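You operate a simulated robot arm through the tools that you are given. There is no shell and no other tool.

Carry out the task below with a simulated robot arm. There is one attempt and no reset: what you move stays moved.

Task
Wipe both splashes off the drainer and bin the cloth.
Fine: shut the rag bin lid again.

The check looks at the end state, three seconds after you hand in, the way a careful person would. Anything else that was tipped, shoved, dropped, spilled or broken makes it a failure. A push-on lid holds only when it is set on centred and level and pressed home; a screw cap is set on level and turned clockwise until tight. Flat cloth is picked up by pressing the open fingertips on it (5 to 10 N) and closing them slowly along it; thin cloth reads only 2 to 8 mm in the jaws.

Robot
A 6-joint arm with a two-finger parallel gripper, fixed in place. Base frame: the origin is at the foot of the arm, x ahead of it, y to its left, z up; the work surface is at about z = 850. Lengths are in mm, angles in rad, forces in N, time in s.
With the tool pointing down near the work surface it reaches from about 140 to 840 mm from the base axis. Its first joint turns from -2.897 to 2.897 rad. Payload 3.91 kg.
The TCP is the grasp point between the finger pads, 30 mm short of the fingertips. In the tool frame z runs along the fingers and y along their closing line. The gripper opens to 110 mm. The fingers are 20 mm wide and 10 mm thick; the gripper's body (48 by 112 mm) begins 55 mm behind the TCP.
Orientation is that of the tool frame in the base frame, as a unit quaternion [w, x, y, z]. With the fingers straight down and closing along the base's y, the tool's x points along the base's -x, its y along +y and its z along -z.

Tools
- The arm moves only by the tool jog_arm. Its arguments are lists of equal length, an entry for each row: "translation": the shift along the base's x, y, z in mm, a list of three; "turn": the turn, a rotation vector about the base's x, y, z in rad, a list of three; "gripper": the finger opening in mm, from 0 to 110. In form: {"translation": [[dx, dy, dz], ...], "turn": [[rx, ry, rz], ...], "gripper": [gripper, ...]}. A call has 1 to 20 rows; each row shifts and turns the commanded pose from where the row before left it. Rows are played at 5 a second. More than 50 mm and 0.15 rad between two rows, or a gripper value outside its range, and nothing of the call is played. A pose out of reach is approached as far as the arm can. The call stops where the force on the tool passes 90 N (or 10 N more than at its start, if that is more) or the arm is blocked; 0.2 s more then pass. Each finger travels about 108 mm/s and halts on what it meets, pressing with about 29 N; the grip force reading is that of the motor and also rises with nothing between the fingers. The clock runs only during rows and for 0.2 s after the last one: add rows that do not move to give the fingers time. The reply holds the time, the measured pose of the TCP, the force on the tool along the base axes, the opening and the grip force, in the units named above and with some noise, with the torque about the TCP (base axes, N m) and any sound that the robot's microphone picked up, and new pictures: "views" is both (left out), scene, wrist or none.
- Cameras (640 x 400 px; columns grow to the right, rows downward): "scene" is fixed at [52.5, 499.8, 1398.4]; the picture's right is [-0.82, -0.57, 0.00], its down [-0.28, 0.40, -0.87] and it looks along [0.50, -0.72, -0.49] (base axes); focal length 315 px, centre (320, 200). "wrist" rides on the gripper at [77, 7, -114] in the tool frame; the picture's right is [-0.09, 1.00, 0.00], its down [-0.80, -0.07, -0.59] and it looks along [-0.59, -0.05, 0.80] (tool axes); focal length 270 px, centre (320, 200). There is no depth. A picture from a camera that has moved, and an enlarged one, comes with that camera's place and axes in the base frame and with its lens.
- slide_trunk(by): slides the trunk up (or, below 0, down) by that many mm; the arm rides with it, the base frame stays. It gives what a move gives, with no picture.
- close_up(camera, box): a new picture of the part [left, top, right, bottom] of that camera's present view, enlarged. The clock stands still meanwhile.
- close_job(): hands the job in; it is judged then, once.

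Places have to be worked out from the pictures, the camera data and where the tool is seen. Open the gripper and draw the arm clear of the work before you hand the job in, unless the task says otherwise.

The tools are called after ">>>" by a JSON object that holds its "op" and its "data". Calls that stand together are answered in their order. jog_arm: Moves the arm, as the interface text tells. Its arguments: {"type":"object","properties":{"translation":{"type":"array","items":{"type":"array","items":{"type":"number"}}},"turn":{"type":"array","items":{"type":"array","items":{"type":"number"}}},"gripper":{"type":"array","items":{"type":"number"}},"views":{"type":"string","enum":["both","scene","wrist","none"]}},"required":["translation","turn","gripper"]} The other tools are called the same way: slide_trunk (by) slides the trunk up or down; close_up (camera, box) takes an enlarged picture of a part of a camera's view; close_job () hands the job in.

At the start:

```text
time: 0.0
eef_pos: [291.7, -325.2, 1130.0]
ee_rot: [0.0, 0.0, 1.0, 0.0]
force: [0.0, 0.8, 0.1]
torque: [0.04, 0.01, 0.01]
gripper_width: 110.0
gripper_force: 0.1
trunk travel left (down, up): [-425.0, 115.0]
```

scene: 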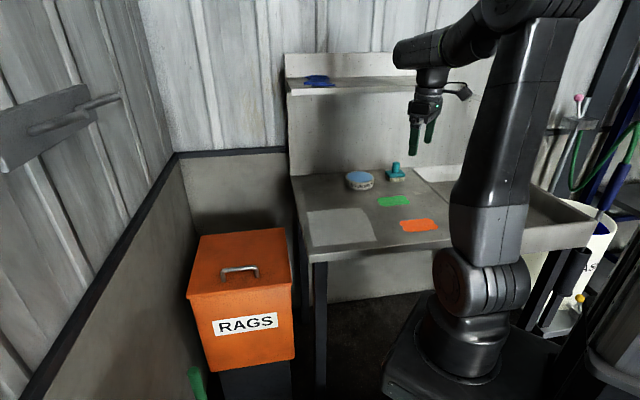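
wrist: 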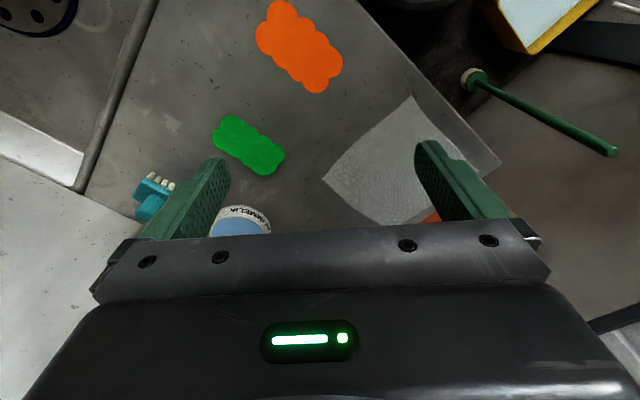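

I'll look closely at the bin, the drainer and the rest before moving anything.

>>> {"op": "close_up", "data": {"camera": "scene", "box": [160, 210, 320, 310]}}

>>> {"op": "close_up", "data": {"camera": "scene", "box": [280, 150, 460, 262]}}

>>> {"op": "close_up", "data": {"camera": "scene", "box": [160, 280, 352, 400]}}

>>> {"op": "close_up", "data": {"camera": "scene", "box": [270, 40, 430, 140]}}

>>> {"op": "close_up", "data": {"camera": "wrist", "box": [0, 0, 640, 240]}}

```text
4.00 times, centred on (240, 260) of scene
camera zoom: at [52.5, 499.8, 1398.4], right [-0.82, -0.57, 0.0], down [-0.28, 0.4, -0.87], along [0.5, -0.72, -0.49], focal length 1261 px, centre (640, -40)
```

zoom: 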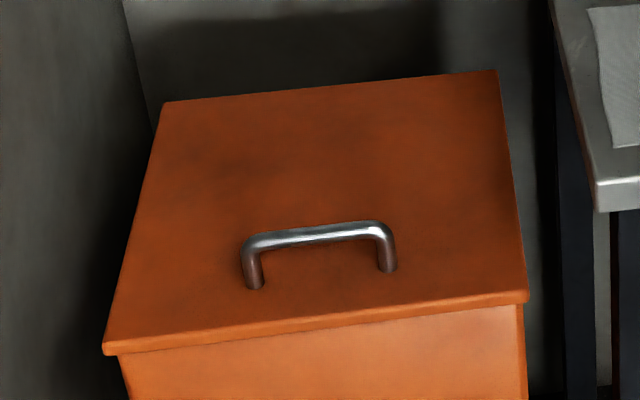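

```text
3.56 times, centred on (370, 206) of scene
camera zoom: at [52.5, 499.8, 1398.4], right [-0.82, -0.57, 0.0], down [-0.28, 0.4, -0.87], along [0.5, -0.72, -0.49], focal length 1121 px, centre (142, 179)
```

zoom: 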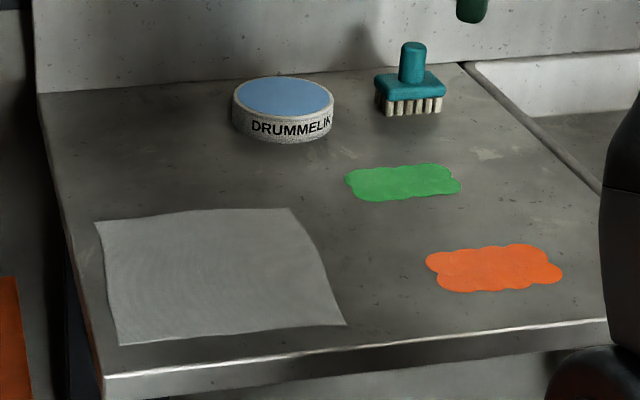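

```text
3.33 times, centred on (256, 340) of scene
camera zoom: at [52.5, 499.8, 1398.4], right [-0.82, -0.57, 0.0], down [-0.28, 0.4, -0.87], along [0.5, -0.72, -0.49], focal length 1051 px, centre (533, -267)
```

zoom: 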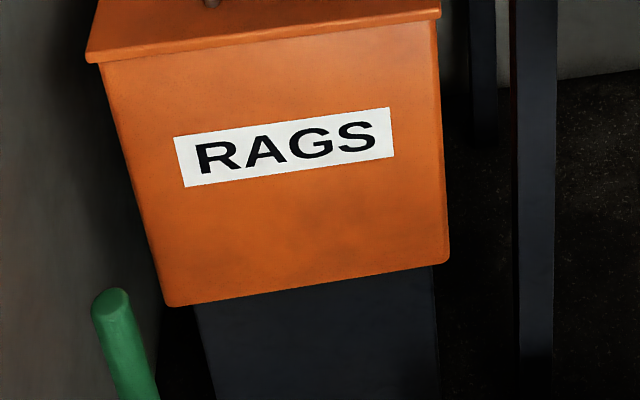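

```text
4.00 times, centred on (350, 90) of scene
camera zoom: at [52.5, 499.8, 1398.4], right [-0.82, -0.57, 0.0], down [-0.28, 0.4, -0.87], along [0.5, -0.72, -0.49], focal length 1261 px, centre (200, 640)
```

zoom: 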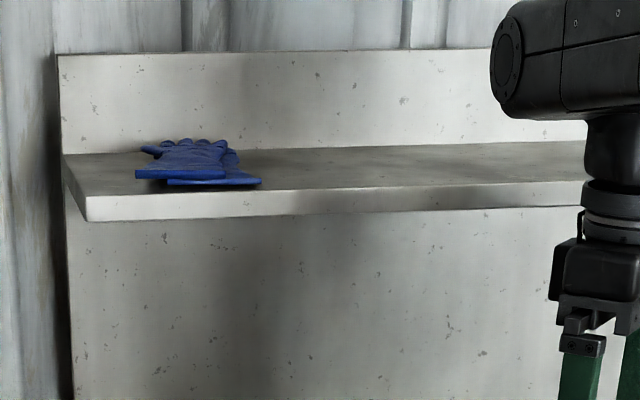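

```text
1.00 times, centred on (320, 120) of wrist (not enlarged: the box is as wide or as high as the picture)
camera zoom: at [216.4, -319.7, 1245.0], right [0.09, 1.0, 0.0], down [0.8, -0.07, 0.59], along [0.59, -0.05, -0.8], focal length 270 px, centre (320, 280)
```

zoom: 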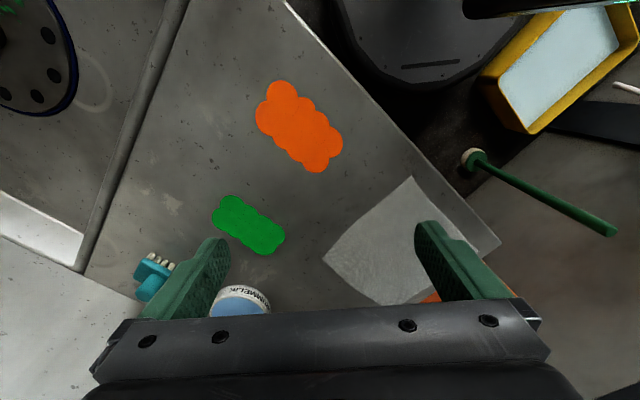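

The drainer is turned about 45° in the base frame, with the cloth near (469,-207), the orange splash near (268,-350) and the green one near (396,-449). The bin lid looks hinged at the back with its handle near the front. I'll move high over toward the bin to triangulate it.

>>> {"op": "jog_arm", "data": {"translation": [[25, 35, 0], [25, 35, 0], [25, 35, 0], [25, 35, 0], [25, 35, 0], [25, 35, 0], [25, 35, 0], [0, 30, 0], [0, 0, 0]], "turn": [[0, 0, 0.1], [0, 0, 0.1], [0, 0, 0.1], [0, 0, 0.1], [0, 0, 0.1], [0, 0, 0.1], [0, 0, 0.1], [0, 0, 0.0854], [0, 0, 0]], "gripper": [110, 110, 110, 110, 110, 110, 110, 110, 110]}}

```text
time: 2.0
eef_pos: [468.1, -48.9, 1129.9]
ee_rot: [0.0, -0.382, 0.924, 0.001]
force: [0.1, -0.4, 0.7]
torque: [-0.03, -0.01, 0.01]
gripper_width: 110.2
gripper_force: 0.1
trunk travel left (down, up): [-425.0, 115.0]
camera wrist: at [410.1, -99.5, 1244.6], right [-0.64, 0.77, 0.0], down [0.62, 0.52, 0.59], along [0.46, 0.38, -0.8], focal length 270 px, centre (320, 200)
```

scene: 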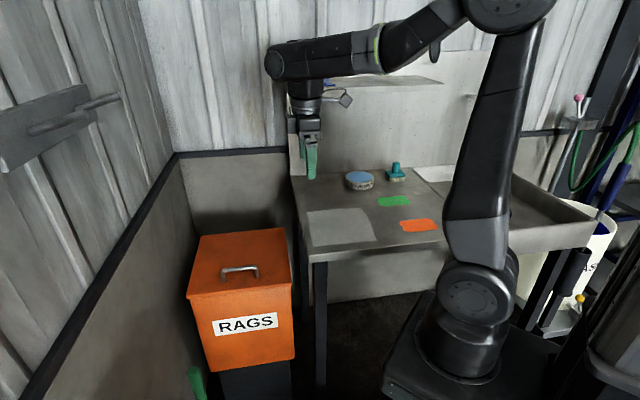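
wrist: 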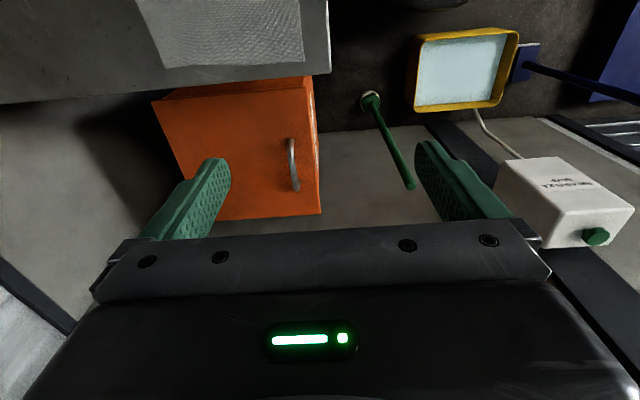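

The two views put the handle near (663,32,748), the lid about 306 mm square with top near z≈710, and its back edge mid near (852,-146). I'll zoom in to check the handle and the hinge.

>>> {"op": "close_up", "data": {"camera": "wrist", "box": [130, 60, 350, 225]}}

>>> {"op": "slide_trunk", "data": {"by": 100}}

```text
2.42 times, centred on (240, 142) of wrist
camera zoom: at [410.1, -99.5, 1244.6], right [-0.64, 0.77, 0.0], down [0.62, 0.52, 0.59], along [0.46, 0.38, -0.8], focal length 655 px, centre (514, 339)
```

zoom: 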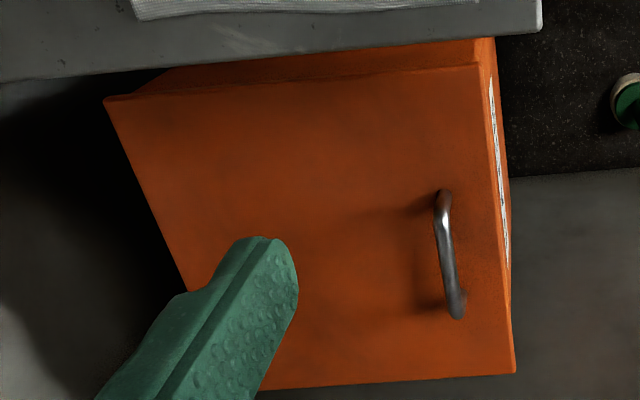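

```text
time: 3.3
eef_pos: [468.5, -50.2, 1231.8]
ee_rot: [0.0, -0.383, 0.924, -0.001]
force: [-0.5, -0.8, -0.2]
torque: [-0.03, 0.0, 0.01]
gripper_width: 110.3
gripper_force: 0.0
trunk travel left (down, up): [-525.0, 15.0]
```

The lid top is at z≈709 with the hinge along the back edge. The handle bar's middle is near (673,38), with its top at z≈744. I'm moving above the handle.

>>> {"op": "jog_arm", "data": {"translation": [[40.9, 17.6, 0], [40.9, 17.6, 0], [40.9, 17.6, 0], [40.9, 17.6, 0], [40.9, 17.6, 0], [0, 0, -45], [0, 0, -45], [0, 0, -45], [0, 0, -45], [0, 0, -45], [0, 0, -45], [0, 0, -45], [0, 0, -45], [0, 0, -42], [0, 0, 0]], "turn": [[0, 0, 0], [0, 0, 0], [0, 0, 0], [0, 0, 0], [0, 0, 0], [0, 0, 0], [0, 0, 0], [0, 0, 0], [0, 0, 0], [0, 0, 0], [0, 0, 0], [0, 0, 0], [0, 0, 0], [0, 0, 0], [0, 0, 0]], "gripper": [90, 80, 70, 60, 60, 60, 60, 60, 60, 60, 60, 60, 60, 60, 60]}}

```text
time: 6.5
eef_pos: [670.7, 39.8, 827.0]
ee_rot: [0.0, -0.383, 0.924, 0.0]
force: [0.3, -0.4, 0.3]
torque: [0.0, -0.01, 0.03]
gripper_width: 60.0
gripper_force: 0.0
trunk travel left (down, up): [-525.0, 15.0]
camera wrist: at [613.3, -10.3, 942.4], right [-0.64, 0.77, 0.0], down [0.62, 0.52, 0.59], along [0.46, 0.38, -0.8], focal length 270 px, centre (320, 200)
```

scene: 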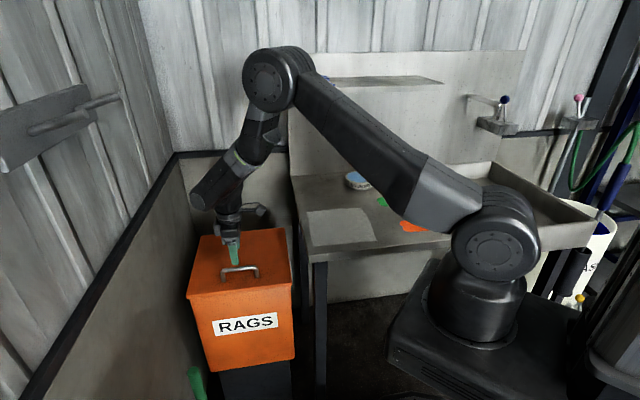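
wrist: 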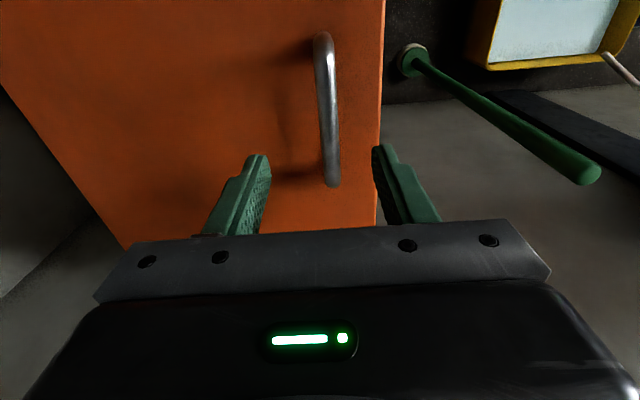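

The bar lies between the fingers, about 3 mm to the front of centre. I'll shift slightly, go down so the fingertips pass just below the bar, and close.

>>> {"op": "jog_arm", "data": {"translation": [[-2, 2, -25], [0, 0, -25], [0, 0, -14], [0, 0, -10], [0, 0, 0]], "turn": [[0, 0, 0], [0, 0, 0], [0, 0, 0], [0, 0, 0], [0, 0, 0]], "gripper": [60, 60, 60, 60, 60]}}

```text
time: 7.7
eef_pos: [671.2, 40.5, 755.9]
ee_rot: [0.0, -0.382, 0.924, 0.0]
force: [0.6, -0.3, -0.5]
torque: [0.02, 0.01, 0.02]
gripper_width: 59.6
gripper_force: 0.0
trunk travel left (down, up): [-525.0, 15.0]
camera wrist: at [612.7, -9.8, 868.8], right [-0.64, 0.77, 0.0], down [0.62, 0.52, 0.59], along [0.46, 0.38, -0.8], focal length 270 px, centre (320, 200)
```

scene: 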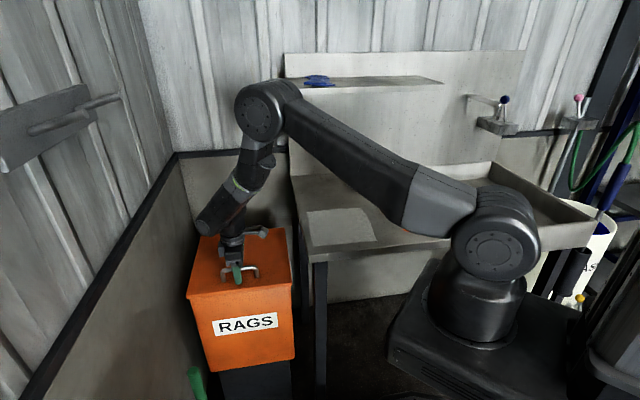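
wrist: 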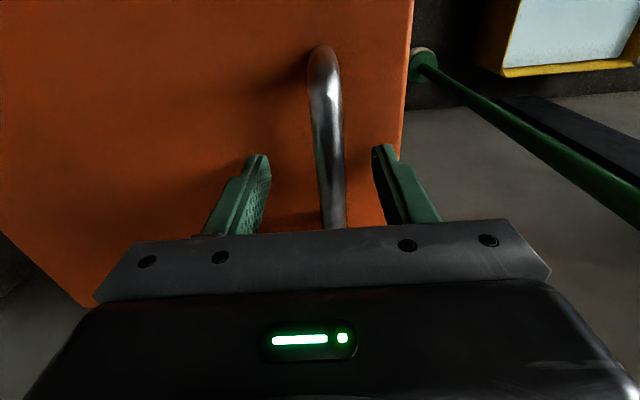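

The bar sits between the fingers with clearance, so I'll close on it now.

>>> {"op": "jog_arm", "data": {"translation": [[-2, 2, 0], [0, 0, 0], [0, 0, 0], [0, 0, 0], [0, 0, 0], [0, 0, 0]], "turn": [[0, 0, 0], [0, 0, 0], [0, 0, 0], [0, 0, 0], [0, 0, 0], [0, 0, 0]], "gripper": [50, 40, 30, 20, 10, 5], "views": "wrist"}}

```text
time: 9.1
eef_pos: [667.8, 44.7, 754.8]
ee_rot: [-0.001, -0.382, 0.924, 0.0]
force: [-13.4, 13.3, 0.9]
torque: [-0.05, 0.17, -0.02]
gripper_width: 13.7
gripper_force: 44.9
trunk travel left (down, up): [-525.0, 15.0]
camera wrist: at [609.0, -5.4, 868.9], right [-0.64, 0.77, 0.0], down [0.62, 0.52, 0.59], along [0.45, 0.38, -0.81], focal length 270 px, centre (320, 200)
```

wrist: 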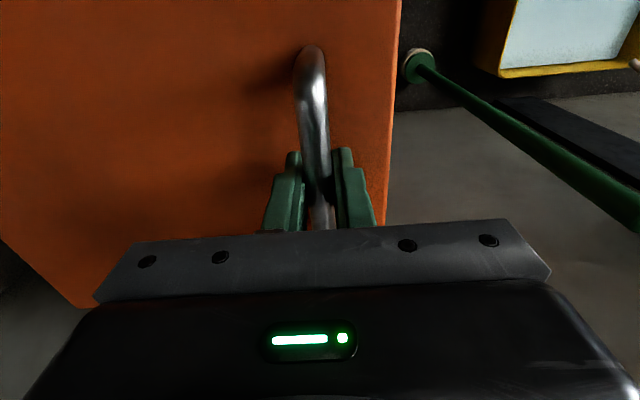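

The bar is held (13.7 mm). I'll lift along a small arc about the back edge to confirm the hinge.

>>> {"op": "jog_arm", "data": {"translation": [[0.3, -0.3, 11.4], [1.7, -1.7, 11.3], [2.1, -2.1, 11.1], [2.4, -2.4, 11.1], [0, 0, 0]], "turn": [[0, 0, 0], [0, 0, 0], [0, 0, 0], [0, 0, 0], [0, 0, 0]], "gripper": [5, 5, 5, 5, 5]}}

```text
time: 10.3
eef_pos: [675.9, 35.4, 800.4]
ee_rot: [0.001, -0.382, 0.924, -0.001]
force: [-2.5, 5.3, -0.4]
torque: [0.2, -0.23, -0.12]
gripper_width: 13.7
gripper_force: 45.1
trunk travel left (down, up): [-525.0, 15.0]
camera wrist: at [617.3, -14.2, 913.6], right [-0.64, 0.77, 0.0], down [0.62, 0.52, 0.6], along [0.46, 0.38, -0.8], focal length 270 px, centre (320, 200)
```

scene: 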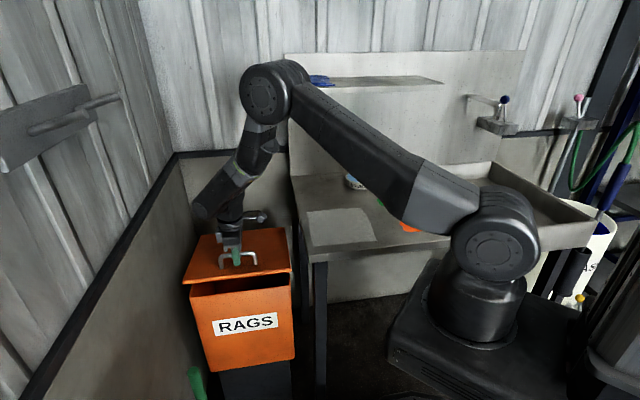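
wrist: 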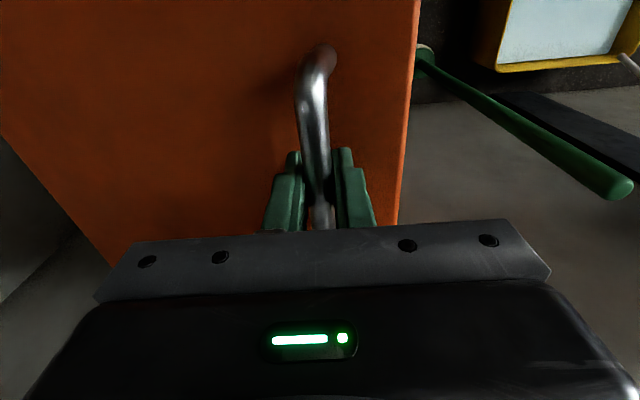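

It's hinged at the back and swings freely along the predicted arc. I'll keep going to about 45°.

>>> {"op": "jog_arm", "data": {"translation": [[5.9, -5.9, 21.6], [7.1, -7.1, 20.7], [8.4, -8.4, 19.9], [9.6, -9.6, 18.7], [10.7, -10.7, 17.4], [11.7, -11.7, 16.1], [12.7, -12.7, 14.5], [0, 0, 0]], "turn": [[0, 0, 0], [0, 0, 0], [0, 0, 0], [0, 0, 0], [0, 0, 0], [0, 0, 0], [0, 0, 0], [0, 0, 0]], "gripper": [5, 5, 5, 5, 5, 5, 5, 5]}}

```text
time: 12.1
eef_pos: [741.9, -31.7, 925.7]
ee_rot: [-0.002, -0.383, 0.924, 0.002]
force: [2.6, -12.5, -19.9]
torque: [-0.31, 0.31, -0.8]
gripper_width: 13.6
gripper_force: 45.2
trunk travel left (down, up): [-525.0, 15.0]
camera wrist: at [685.2, -81.6, 1040.5], right [-0.64, 0.77, 0.0], down [0.62, 0.52, 0.59], along [0.45, 0.38, -0.81], focal length 270 px, centre (320, 200)
```

scene: 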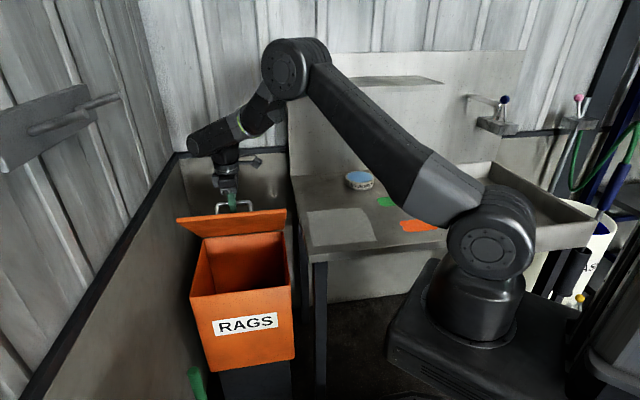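
wrist: 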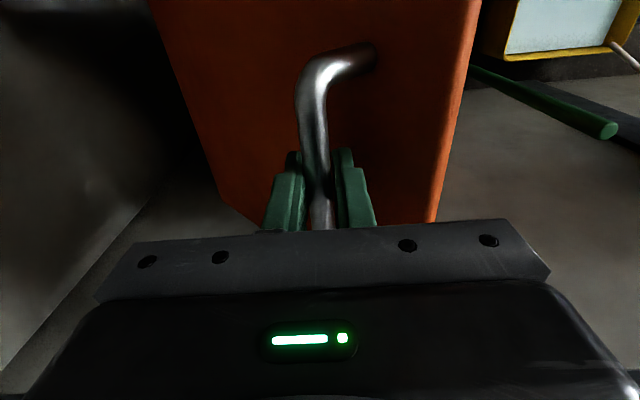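

The lid is about 45° open, and the refitted hinge is at s≈701, z≈697 with radius 263. I'll continue the arc while tilting the tool along the bar to gain reach.

>>> {"op": "jog_arm", "data": {"translation": [[11.3, -12.2, 6.4], [10.8, -11.7, 9.1], [11.2, -12.1, 7.9], [11.6, -12.5, 6.8], [0, 0, 0]], "turn": [[0.031, -0.031, 0], [0.031, -0.031, 0], [0.031, -0.031, 0], [0.031, -0.031, 0], [0, 0, 0]], "gripper": [5, 5, 5, 5, 5]}}

```text
time: 13.3
eef_pos: [787.7, -76.8, 960.3]
ee_rot: [0.083, -0.383, 0.92, 0.034]
force: [4.7, 7.6, 1.3]
torque: [-0.05, 0.06, -0.57]
gripper_width: 13.8
gripper_force: 45.2
trunk travel left (down, up): [-525.0, 15.0]
camera wrist: at [715.4, -139.9, 1059.2], right [-0.64, 0.76, 0.01], down [0.53, 0.43, 0.73], along [0.55, 0.48, -0.69], focal length 270 px, centre (320, 200)
```

scene: 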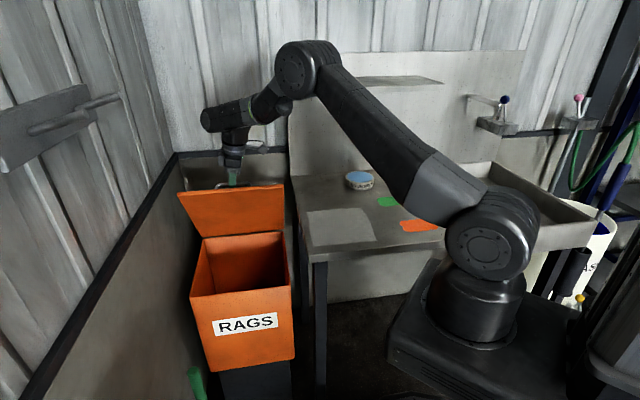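
wrist: 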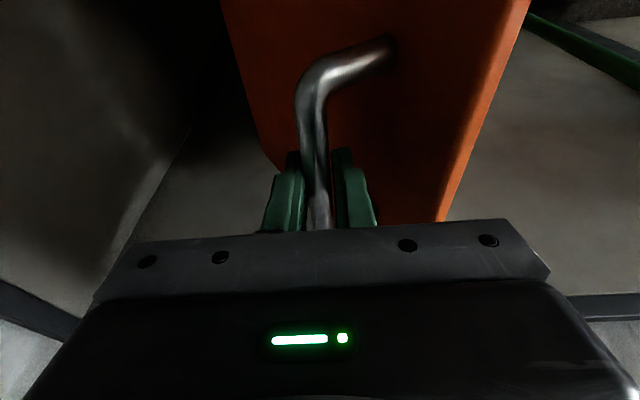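

The arc is tracking with low forces, so I'll continue.

>>> {"op": "jog_arm", "data": {"translation": [[11.9, -12.8, 5.6], [12.1, -13.0, 4.3], [12.3, -13.2, 3.1], [12.5, -13.4, 1.9], [0, 0, 0]], "turn": [[0.031, -0.031, 0], [0.031, -0.031, 0], [0.031, -0.031, 0], [0.031, -0.031, 0], [0, 0, 0]], "gripper": [5, 5, 5, 5, 5]}}

```text
time: 14.5
eef_pos: [834.1, -133.4, 972.7]
ee_rot: [0.161, -0.376, 0.91, 0.068]
force: [-0.7, -0.3, 1.2]
torque: [0.01, -0.17, -0.66]
gripper_width: 13.7
gripper_force: 44.5
trunk travel left (down, up): [-525.0, 15.0]
camera wrist: at [751.8, -208.3, 1053.0], right [-0.64, 0.76, 0.03], down [0.44, 0.34, 0.83], along [0.63, 0.55, -0.55], focal length 270 px, centre (320, 200)
```

scene: 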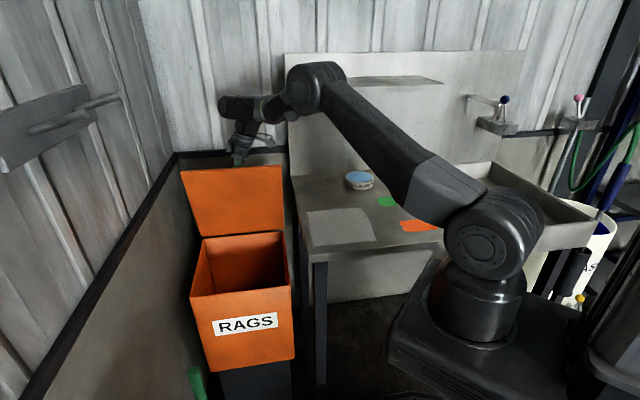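
wrist: 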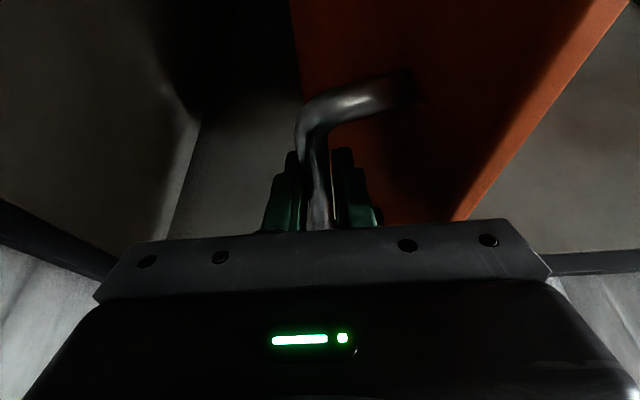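

Still free at about 77° open. I'll continue just past vertical, watching the reach.

>>> {"op": "jog_arm", "data": {"translation": [[12.7, -13.3, 0.6], [12.7, -13.3, -0.6], [12.6, -13.2, -2], [12.5, -13.1, -3.2], [0, 0, 0]], "turn": [[0.021, -0.021, 0], [0.021, -0.021, 0], [0.021, -0.021, 0], [0.021, -0.021, 0], [0, 0, 0]], "gripper": [5, 5, 5, 5, 5]}}

```text
time: 15.7
eef_pos: [876.4, -176.6, 972.7]
ee_rot: [0.22, -0.374, 0.897, 0.086]
force: [16.3, 19.0, 26.2]
torque: [0.09, 1.92, -0.16]
gripper_width: 13.9
gripper_force: 45.2
out of reach, approached as far as the arm can: row 4
trunk travel left (down, up): [-525.0, 15.0]
camera wrist: at [788.0, -256.8, 1039.3], right [-0.65, 0.76, 0.03], down [0.35, 0.27, 0.9], along [0.67, 0.59, -0.44], focal length 270 px, centre (320, 200)
```

scene: 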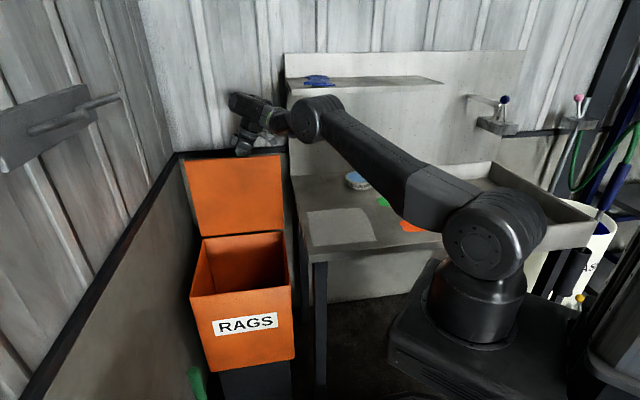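
wrist: 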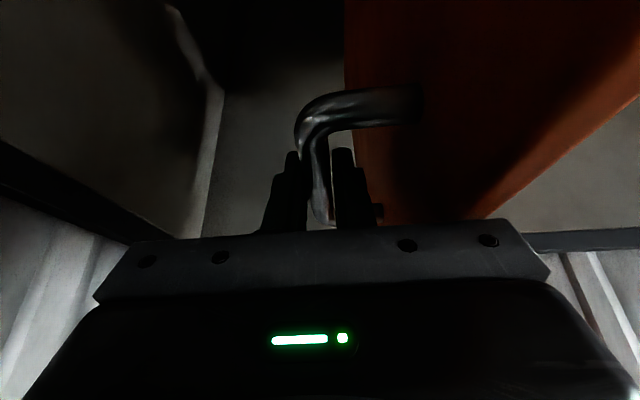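

The lid is about vertical and the arm is at its limit. I'll loosen the grip slightly, with the fingers still around the bar, to see which way the lid wants to go.

>>> {"op": "jog_arm", "data": {"translation": [[0, 0, 0], [0, 0, 0], [0, 0, 0], [0, 0, 0]], "turn": [[0, 0, 0], [0, 0, 0], [0, 0, 0], [0, 0, 0]], "gripper": [18, 22, 24, 24]}}

>>> {"op": "close_up", "data": {"camera": "scene", "box": [150, 70, 330, 250]}}

```text
time: 16.7
eef_pos: [873.5, -181.5, 973.7]
ee_rot: [0.219, -0.372, 0.898, 0.086]
force: [5.7, 4.3, 34.8]
torque: [-0.29, 2.39, -0.22]
gripper_width: 24.0
gripper_force: 0.1
trunk travel left (down, up): [-525.0, 15.0]
camera wrist: at [784.0, -261.4, 1039.4], right [-0.65, 0.76, 0.03], down [0.36, 0.27, 0.89], along [0.67, 0.59, -0.45], focal length 270 px, centre (320, 200)
```

scene: 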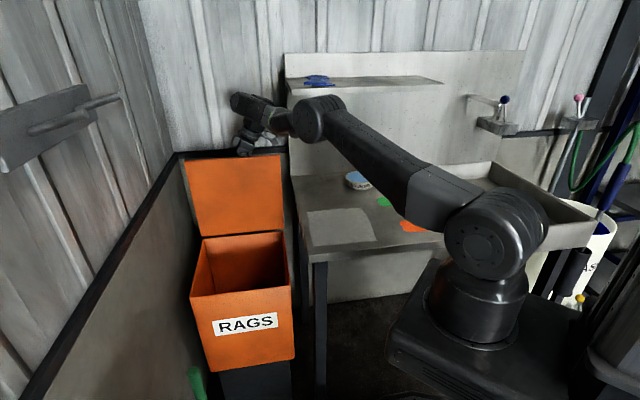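
wrist: 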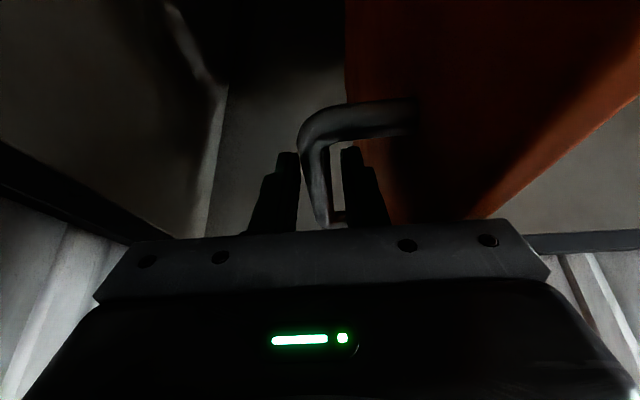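

```text
2.22 times, centred on (240, 160) of scene
camera zoom: at [52.5, 499.8, 1398.4], right [-0.82, -0.57, 0.0], down [-0.28, 0.4, -0.87], along [0.5, -0.72, -0.49], focal length 701 px, centre (498, 289)
```

zoom: 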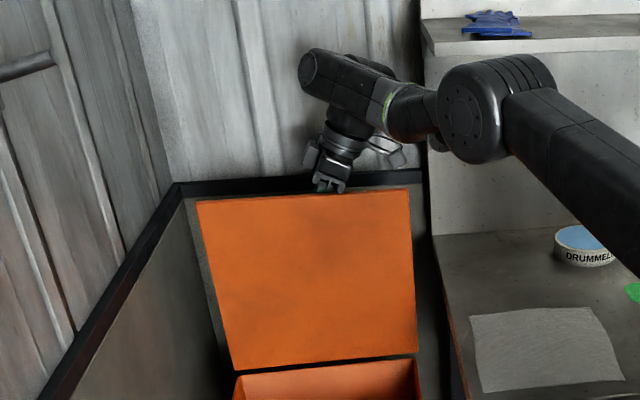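

The bar now rests on the rear finger, so the lid tends to fall backward, and the gripper body presses on the lid edge. I'll withdraw up along the tool axis.

>>> {"op": "jog_arm", "data": {"translation": [[-6, -6, 18], [-6, -6, 18], [-6, -6, 18], [0, 0, 0]], "turn": [[0, 0, 0], [0, 0, 0], [0, 0, 0], [0, 0, 0]], "gripper": [24, 24, 24, 24]}}

>>> {"op": "close_up", "data": {"camera": "scene", "box": [150, 70, 330, 250]}}

```text
time: 17.7
eef_pos: [858.0, -200.4, 1021.5]
ee_rot: [0.215, -0.372, 0.898, 0.09]
force: [-0.6, 0.2, 0.2]
torque: [0.0, 0.01, 0.03]
gripper_width: 24.1
gripper_force: 0.0
trunk travel left (down, up): [-525.0, 15.0]
camera wrist: at [768.3, -280.1, 1087.8], right [-0.65, 0.76, 0.04], down [0.37, 0.26, 0.89], along [0.67, 0.59, -0.45], focal length 270 px, centre (320, 200)
```

scene: 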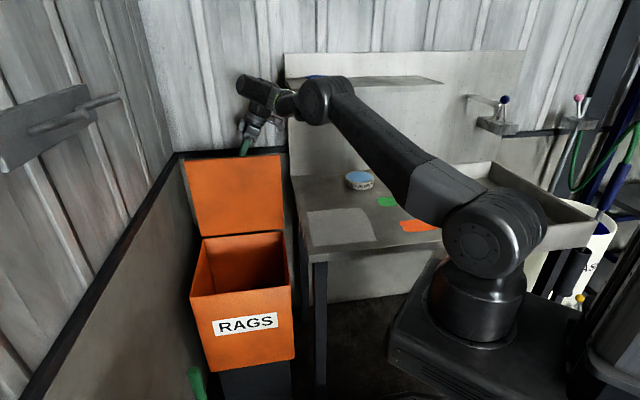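
wrist: 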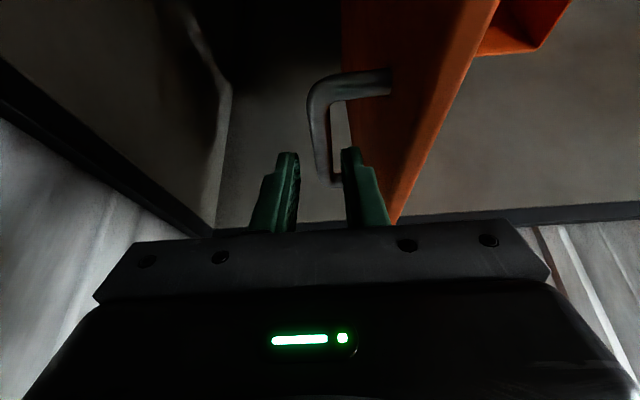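

```text
2.22 times, centred on (240, 160) of scene
camera zoom: at [52.5, 499.8, 1398.4], right [-0.82, -0.57, 0.0], down [-0.28, 0.4, -0.87], along [0.5, -0.72, -0.49], focal length 701 px, centre (498, 289)
```

zoom: 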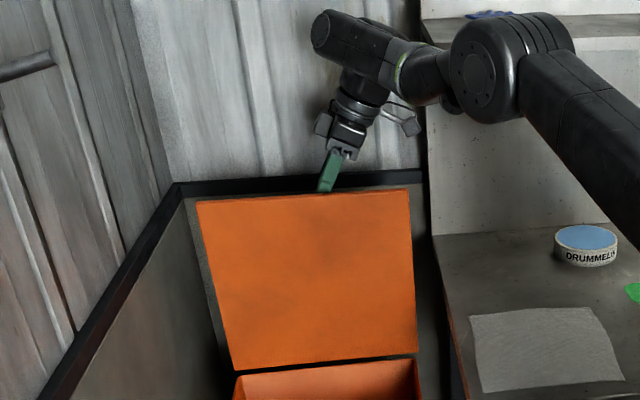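

The lid stands open by itself. I'll lift clear of its top edge and then retreat over the drainer.

>>> {"op": "jog_arm", "data": {"translation": [[-8, -8, 25], [-10, -10, 30], [-10, -10, 30], [-10, -10, 30], [-40, 0, 0], [-40, 0, 0], [-45, 0, 0], [-45, 0, 0], [-45, 0, 0], [0, 0, 0]], "turn": [[0, 0, 0], [0, 0, 0], [0, 0, 0], [0, 0, 0], [0, 0, 0], [-0.077, 0.077, 0], [-0.077, 0.077, 0], [-0.077, 0.077, 0], [-0.077, 0.077, 0], [0, 0, 0]], "gripper": [24, 24, 24, 24, 24, 24, 24, 24, 24, 24]}}

```text
time: 18.9
eef_pos: [800.7, -228.3, 1114.9]
ee_rot: [0.207, -0.375, 0.898, 0.102]
force: [20.1, 15.3, -40.0]
torque: [1.46, -1.05, 0.4]
gripper_width: 24.0
gripper_force: 0.2
trunk travel left (down, up): [-525.0, 15.0]
stopped in row 5: the force on the tool passed its limit at 108 N (the readings are from after the stop); the commanded pose is now the measured one
camera wrist: at [714.6, -312.0, 1181.9], right [-0.66, 0.75, 0.07], down [0.38, 0.25, 0.89], along [0.65, 0.61, -0.45], focal length 270 px, centre (320, 200)
```

scene: 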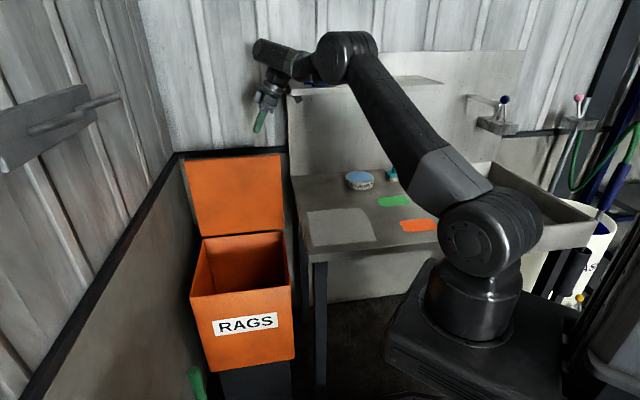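
wrist: 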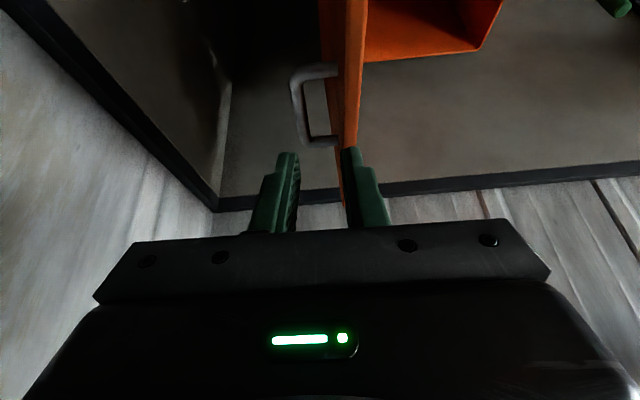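

The wrist camera bracket probably touched the underside or end of the shelf, since the camera is at (714,-312,1182). I'll back off down and to the left, then move to the front away from the shelf.

>>> {"op": "jog_arm", "data": {"translation": [[6, 6, -10], [6, 6, -8], [0, 0, 0]], "turn": [[0, 0, 0], [0, 0, 0], [0, 0, 0]], "gripper": [24, 24, 24]}}

>>> {"op": "close_up", "data": {"camera": "scene", "box": [220, 20, 460, 170]}}

```text
time: 19.7
eef_pos: [806.0, -222.5, 1110.0]
ee_rot: [0.215, -0.374, 0.897, 0.094]
force: [-0.4, 0.1, -0.6]
torque: [0.02, -0.01, -0.04]
gripper_width: 24.5
gripper_force: 0.1
trunk travel left (down, up): [-525.0, 15.0]
camera wrist: at [718.5, -303.6, 1177.4], right [-0.65, 0.75, 0.05], down [0.37, 0.26, 0.89], along [0.66, 0.6, -0.45], focal length 270 px, centre (320, 200)
```

scene: 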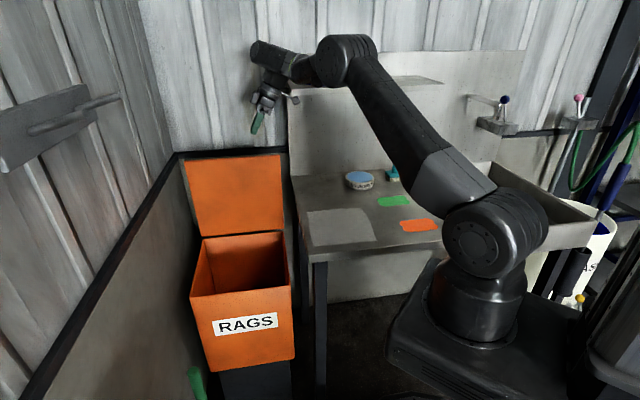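
wrist: 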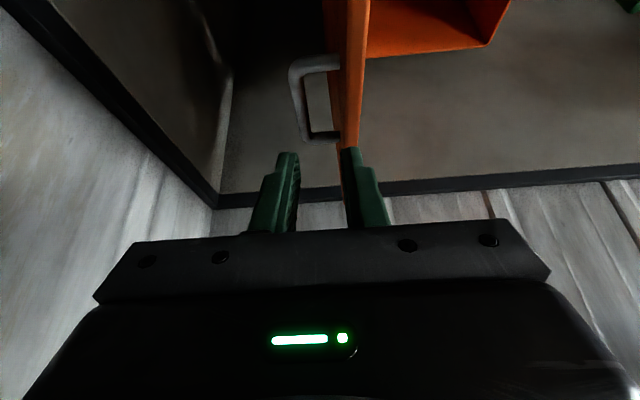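

```text
2.67 times, centred on (340, 95) of scene
camera zoom: at [52.5, 499.8, 1398.4], right [-0.82, -0.57, 0.0], down [-0.28, 0.4, -0.87], along [0.5, -0.72, -0.49], focal length 841 px, centre (267, 480)
```

zoom: 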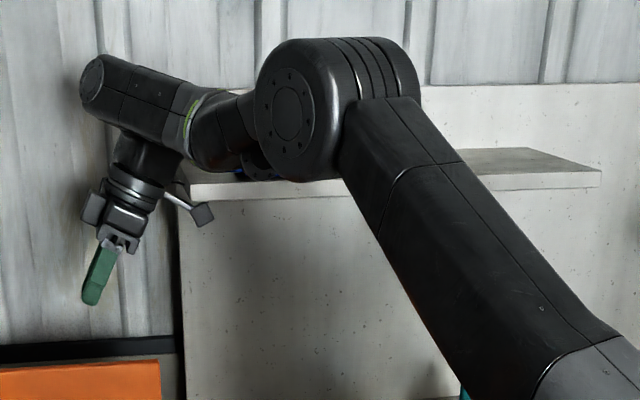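

I'm free now. I'll move straight toward the front, away from the shelf.

>>> {"op": "jog_arm", "data": {"translation": [[-14, 14, 0], [-28, 28, 0], [-28, 28, 0], [-28, 28, 0], [-28, 28, 0], [0, 0, 0]], "turn": [[0, 0, 0], [0, 0, 0], [0, 0, 0], [0, 0, 0], [0, 0, 0], [0, 0, 0]], "gripper": [24, 24, 24, 24, 24, 24]}}

>>> {"op": "close_up", "data": {"camera": "scene", "box": [180, 20, 420, 170]}}

```text
time: 21.1
eef_pos: [679.8, -97.5, 1110.5]
ee_rot: [0.214, -0.375, 0.897, 0.095]
force: [1.4, 0.3, 0.3]
torque: [0.01, -0.01, 0.0]
gripper_width: 24.0
gripper_force: 0.0
trunk travel left (down, up): [-525.0, 15.0]
camera wrist: at [592.0, -177.7, 1176.1], right [-0.65, 0.75, 0.05], down [0.37, 0.26, 0.89], along [0.66, 0.6, -0.45], focal length 270 px, centre (320, 200)
```

scene: 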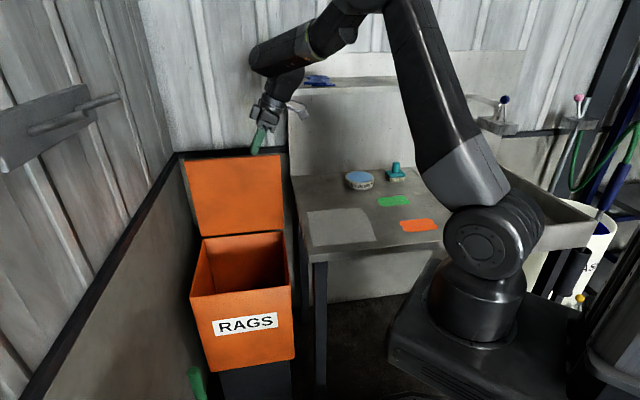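
wrist: 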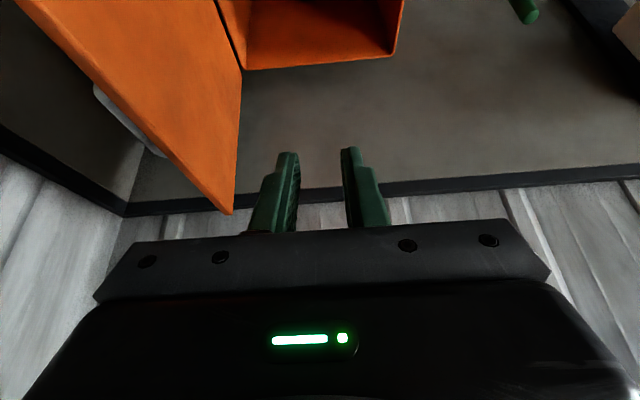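

```text
2.67 times, centred on (300, 95) of scene
camera zoom: at [52.5, 499.8, 1398.4], right [-0.82, -0.57, 0.0], down [-0.28, 0.4, -0.87], along [0.5, -0.72, -0.49], focal length 841 px, centre (373, 480)
```

zoom: 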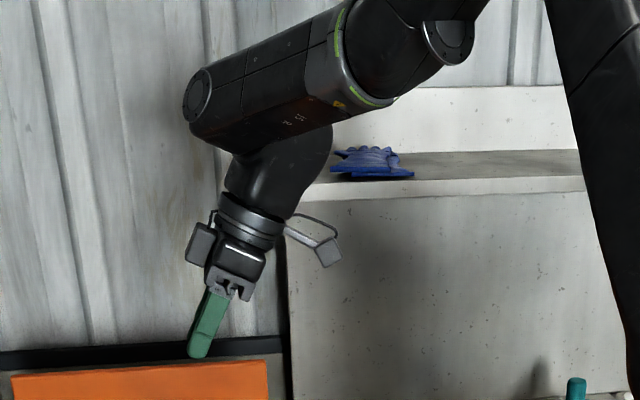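

The gloves haven't moved and the lid is standing open. Next I'll bring the tool back to vertical and go over the cloth's centre, near (469,-207).

>>> {"op": "jog_arm", "data": {"translation": [[-42, -20, 0], [-42, -20, 0], [-42, -22, 0], [-42, -24, 0], [-43, -24, 0], [0, 0, -45], [0, 0, -45], [0, 0, -45], [0, 0, -30], [0, 0, 0]], "turn": [[-0.0857, 0.0814, -0.0015], [-0.0857, 0.0814, -0.0015], [-0.0857, 0.0814, -0.0015], [-0.0857, 0.0814, -0.0015], [0, 0, 0], [0, 0, 0], [0, 0, 0], [0, 0, 0], [0, 0, 0], [0, 0, 0]], "gripper": [30, 40, 50, 60, 60, 60, 60, 60, 60, 60]}}

```text
time: 23.3
eef_pos: [468.4, -204.1, 946.2]
ee_rot: [0.0, -0.382, 0.924, -0.001]
force: [0.5, -0.7, 0.1]
torque: [0.02, 0.0, 0.02]
gripper_width: 60.0
gripper_force: 0.1
trunk travel left (down, up): [-525.0, 15.0]
camera wrist: at [410.2, -254.2, 1059.5], right [-0.64, 0.77, 0.0], down [0.62, 0.52, 0.59], along [0.46, 0.38, -0.8], focal length 270 px, centre (320, 200)
```

scene: 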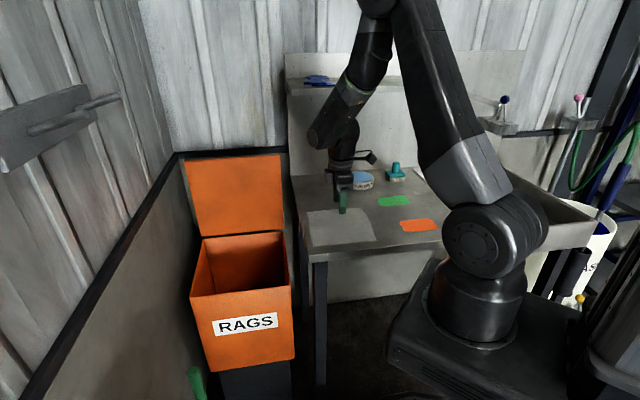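
wrist: 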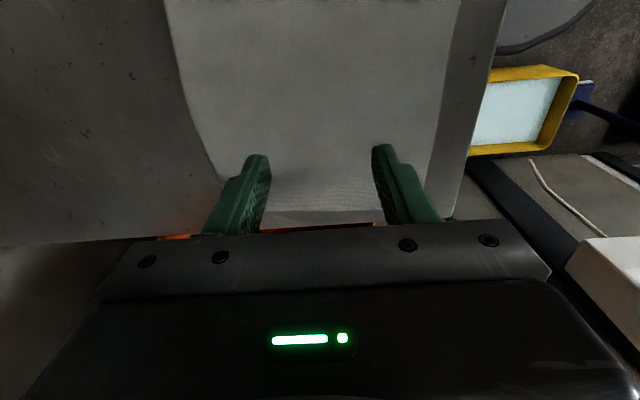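

The tool is centred on the cloth. I'm lowering to just above it.

>>> {"op": "jog_arm", "data": {"translation": [[0, 0, -25], [0, 0, -20], [0, 0, -10], [0, 0, 0]], "turn": [[0, 0, 0], [0, 0, 0], [0, 0, 0], [0, 0, 0]], "gripper": [60, 60, 60, 60]}}

>>> {"op": "close_up", "data": {"camera": "wrist", "box": [180, 100, 500, 240]}}

```text
time: 24.3
eef_pos: [470.1, -206.4, 889.4]
ee_rot: [0.0, -0.382, 0.924, -0.001]
force: [0.2, 0.2, 0.6]
torque: [-0.01, 0.01, -0.03]
gripper_width: 60.1
gripper_force: 0.1
trunk travel left (down, up): [-525.0, 15.0]
camera wrist: at [411.5, -254.2, 1002.9], right [-0.64, 0.77, 0.0], down [0.62, 0.52, 0.59], along [0.46, 0.38, -0.8], focal length 270 px, centre (320, 200)
```

scene: 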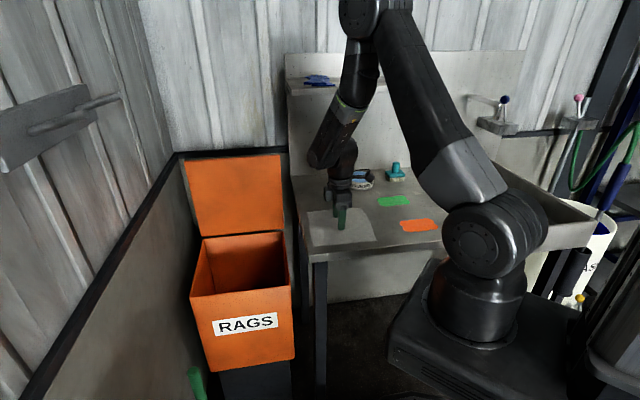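
wrist: 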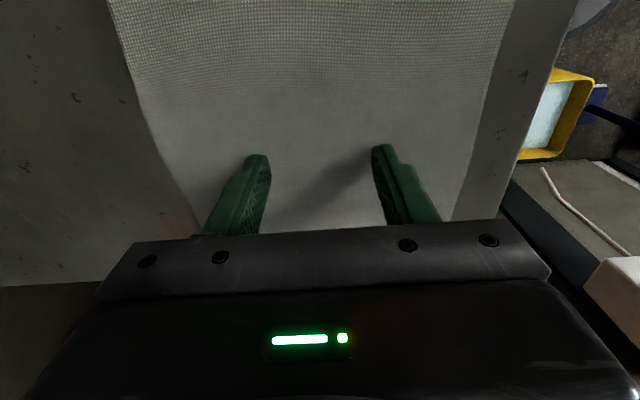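

```text
2.00 times, centred on (340, 170) of wrist
camera zoom: at [411.5, -254.2, 1002.9], right [-0.64, 0.77, 0.0], down [0.62, 0.52, 0.59], along [0.46, 0.38, -0.8], focal length 541 px, centre (280, 260)
```

zoom: 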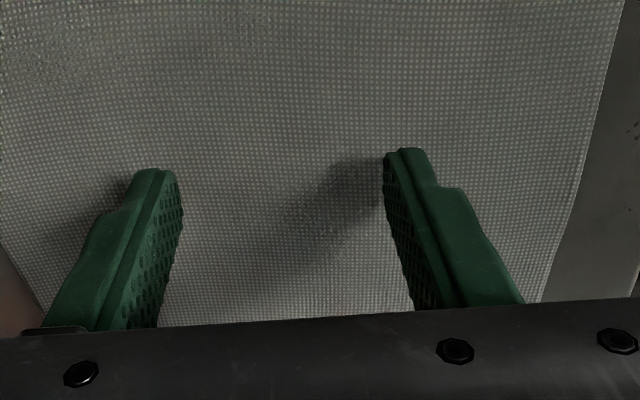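

Still clear with the tips at about z 859. I'll step down slowly to find contact.

>>> {"op": "jog_arm", "data": {"translation": [[0, 0, -2], [0, 0, -2], [0, 0, -1], [0, 0, 0]], "turn": [[0, 0, 0], [0, 0, 0], [0, 0, 0], [0, 0, 0]], "gripper": [60, 60, 60, 60], "views": "none"}}

```text
time: 25.3
eef_pos: [469.2, -206.2, 884.8]
ee_rot: [0.0, -0.382, 0.924, 0.0]
force: [0.6, 0.2, 0.1]
torque: [0.01, 0.0, 0.02]
gripper_width: 59.8
gripper_force: 0.2
trunk travel left (down, up): [-525.0, 15.0]
```

No contact yet, so I'll keep going down.

>>> {"op": "jog_arm", "data": {"translation": [[0, 0, -1], [0, 0, -1], [0, 0, 0]], "turn": [[0, 0, 0], [0, 0, 0], [0, 0, 0]], "gripper": [60, 60, 60], "views": "none"}}

>>> {"op": "jog_arm", "data": {"translation": [[0, 0, -1], [0, 0, 0]], "turn": [[0, 0, 0], [0, 0, 0]], "gripper": [60, 60], "views": "none"}}

```text
time: 26.1
eef_pos: [470.6, -203.6, 881.9]
ee_rot: [0.001, -0.382, 0.924, -0.001]
force: [0.0, 0.5, -0.5]
torque: [-0.01, 0.01, -0.02]
gripper_width: 60.0
gripper_force: 0.0
trunk travel left (down, up): [-525.0, 15.0]
```

```text
time: 26.7
eef_pos: [470.4, -204.6, 881.3]
ee_rot: [0.001, -0.383, 0.924, -0.001]
force: [-0.3, 1.0, 0.8]
torque: [0.02, 0.0, -0.04]
gripper_width: 60.0
gripper_force: 0.0
trunk travel left (down, up): [-525.0, 15.0]
```

Slight force may be starting, so I'll go on in 0.5 to 1 mm steps.

>>> {"op": "jog_arm", "data": {"translation": [[0, 0, -1], [0, 0, 0]], "turn": [[0, 0, 0], [0, 0, 0]], "gripper": [60, 60], "views": "none"}}

>>> {"op": "jog_arm", "data": {"translation": [[0, 0, -0.6], [0, 0, 0]], "turn": [[0, 0, 0], [0, 0, 0]], "gripper": [60, 60], "views": "none"}}

```text
time: 27.3
eef_pos: [470.0, -204.8, 881.2]
ee_rot: [0.001, -0.383, 0.924, -0.001]
force: [0.8, 1.0, 10.5]
torque: [0.27, 0.19, -0.05]
gripper_width: 60.0
gripper_force: 0.0
trunk travel left (down, up): [-525.0, 15.0]
```

```text
time: 27.9
eef_pos: [469.7, -205.2, 881.9]
ee_rot: [0.002, -0.383, 0.924, -0.001]
force: [3.2, 1.1, 25.0]
torque: [0.63, 0.53, -0.11]
gripper_width: 59.3
gripper_force: 0.1
trunk travel left (down, up): [-525.0, 15.0]
```

Contact is at TCP z≈881 and 25 N is too much. I'll ease to about 8 N and close slowly along the cloth.

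>>> {"op": "jog_arm", "data": {"translation": [[0, 0, -0.0], [0, 0, 0.8], [0, 0, 0]], "turn": [[0, 0, 0], [0, 0, 0], [0, 0, 0]], "gripper": [60, 60, 60], "views": "none"}}

```text
time: 28.7
eef_pos: [469.1, -205.3, 881.5]
ee_rot: [0.0, -0.383, 0.924, 0.0]
force: [4.7, 0.8, 20.7]
torque: [0.48, 0.4, -0.13]
gripper_width: 58.8
gripper_force: 0.1
trunk travel left (down, up): [-525.0, 15.0]
```

>>> {"op": "jog_arm", "data": {"translation": [[0, 0, 0.6], [0, 0, 0], [0, 0, 0]], "turn": [[0, 0, 0], [0, 0, 0], [0, 0, 0]], "gripper": [60, 60, 60], "views": "none"}}

```text
time: 29.5
eef_pos: [469.3, -206.0, 880.5]
ee_rot: [0.0, -0.382, 0.924, 0.0]
force: [0.8, 0.0, 4.8]
torque: [0.05, 0.01, 0.01]
gripper_width: 59.5
gripper_force: 0.1
trunk travel left (down, up): [-525.0, 15.0]
```

The force is about 5 N. I'll add a touch more pressure and close slowly.

>>> {"op": "jog_arm", "data": {"translation": [[0, 0, -0.2], [0, 0, 0], [0, 0, 0], [0, 0, 0], [0, 0, 0], [0, 0, 0], [0, 0, 0], [0, 0, 0], [0, 0, 0], [0, 0, 0]], "turn": [[0, 0, 0], [0, 0, 0], [0, 0, 0], [0, 0, 0], [0, 0, 0], [0, 0, 0], [0, 0, 0], [0, 0, 0], [0, 0, 0], [0, 0, 0]], "gripper": [60, 57, 54, 51, 48, 45, 42, 39, 36, 33], "views": "wrist"}}

```text
time: 31.7
eef_pos: [470.2, -206.3, 881.4]
ee_rot: [0.001, -0.383, 0.924, 0.0]
force: [0.1, -0.4, 2.7]
torque: [0.0, 0.05, -0.02]
gripper_width: 32.6
gripper_force: 0.1
trunk travel left (down, up): [-525.0, 15.0]
camera wrist: at [411.3, -255.6, 995.0], right [-0.64, 0.77, 0.0], down [0.62, 0.52, 0.59], along [0.46, 0.38, -0.8], focal length 270 px, centre (320, 200)
```

wrist: 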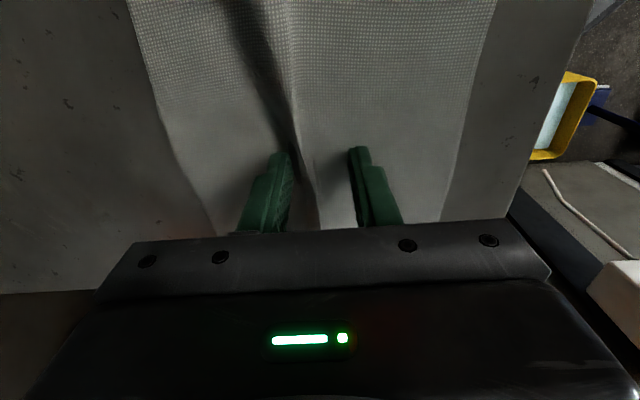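

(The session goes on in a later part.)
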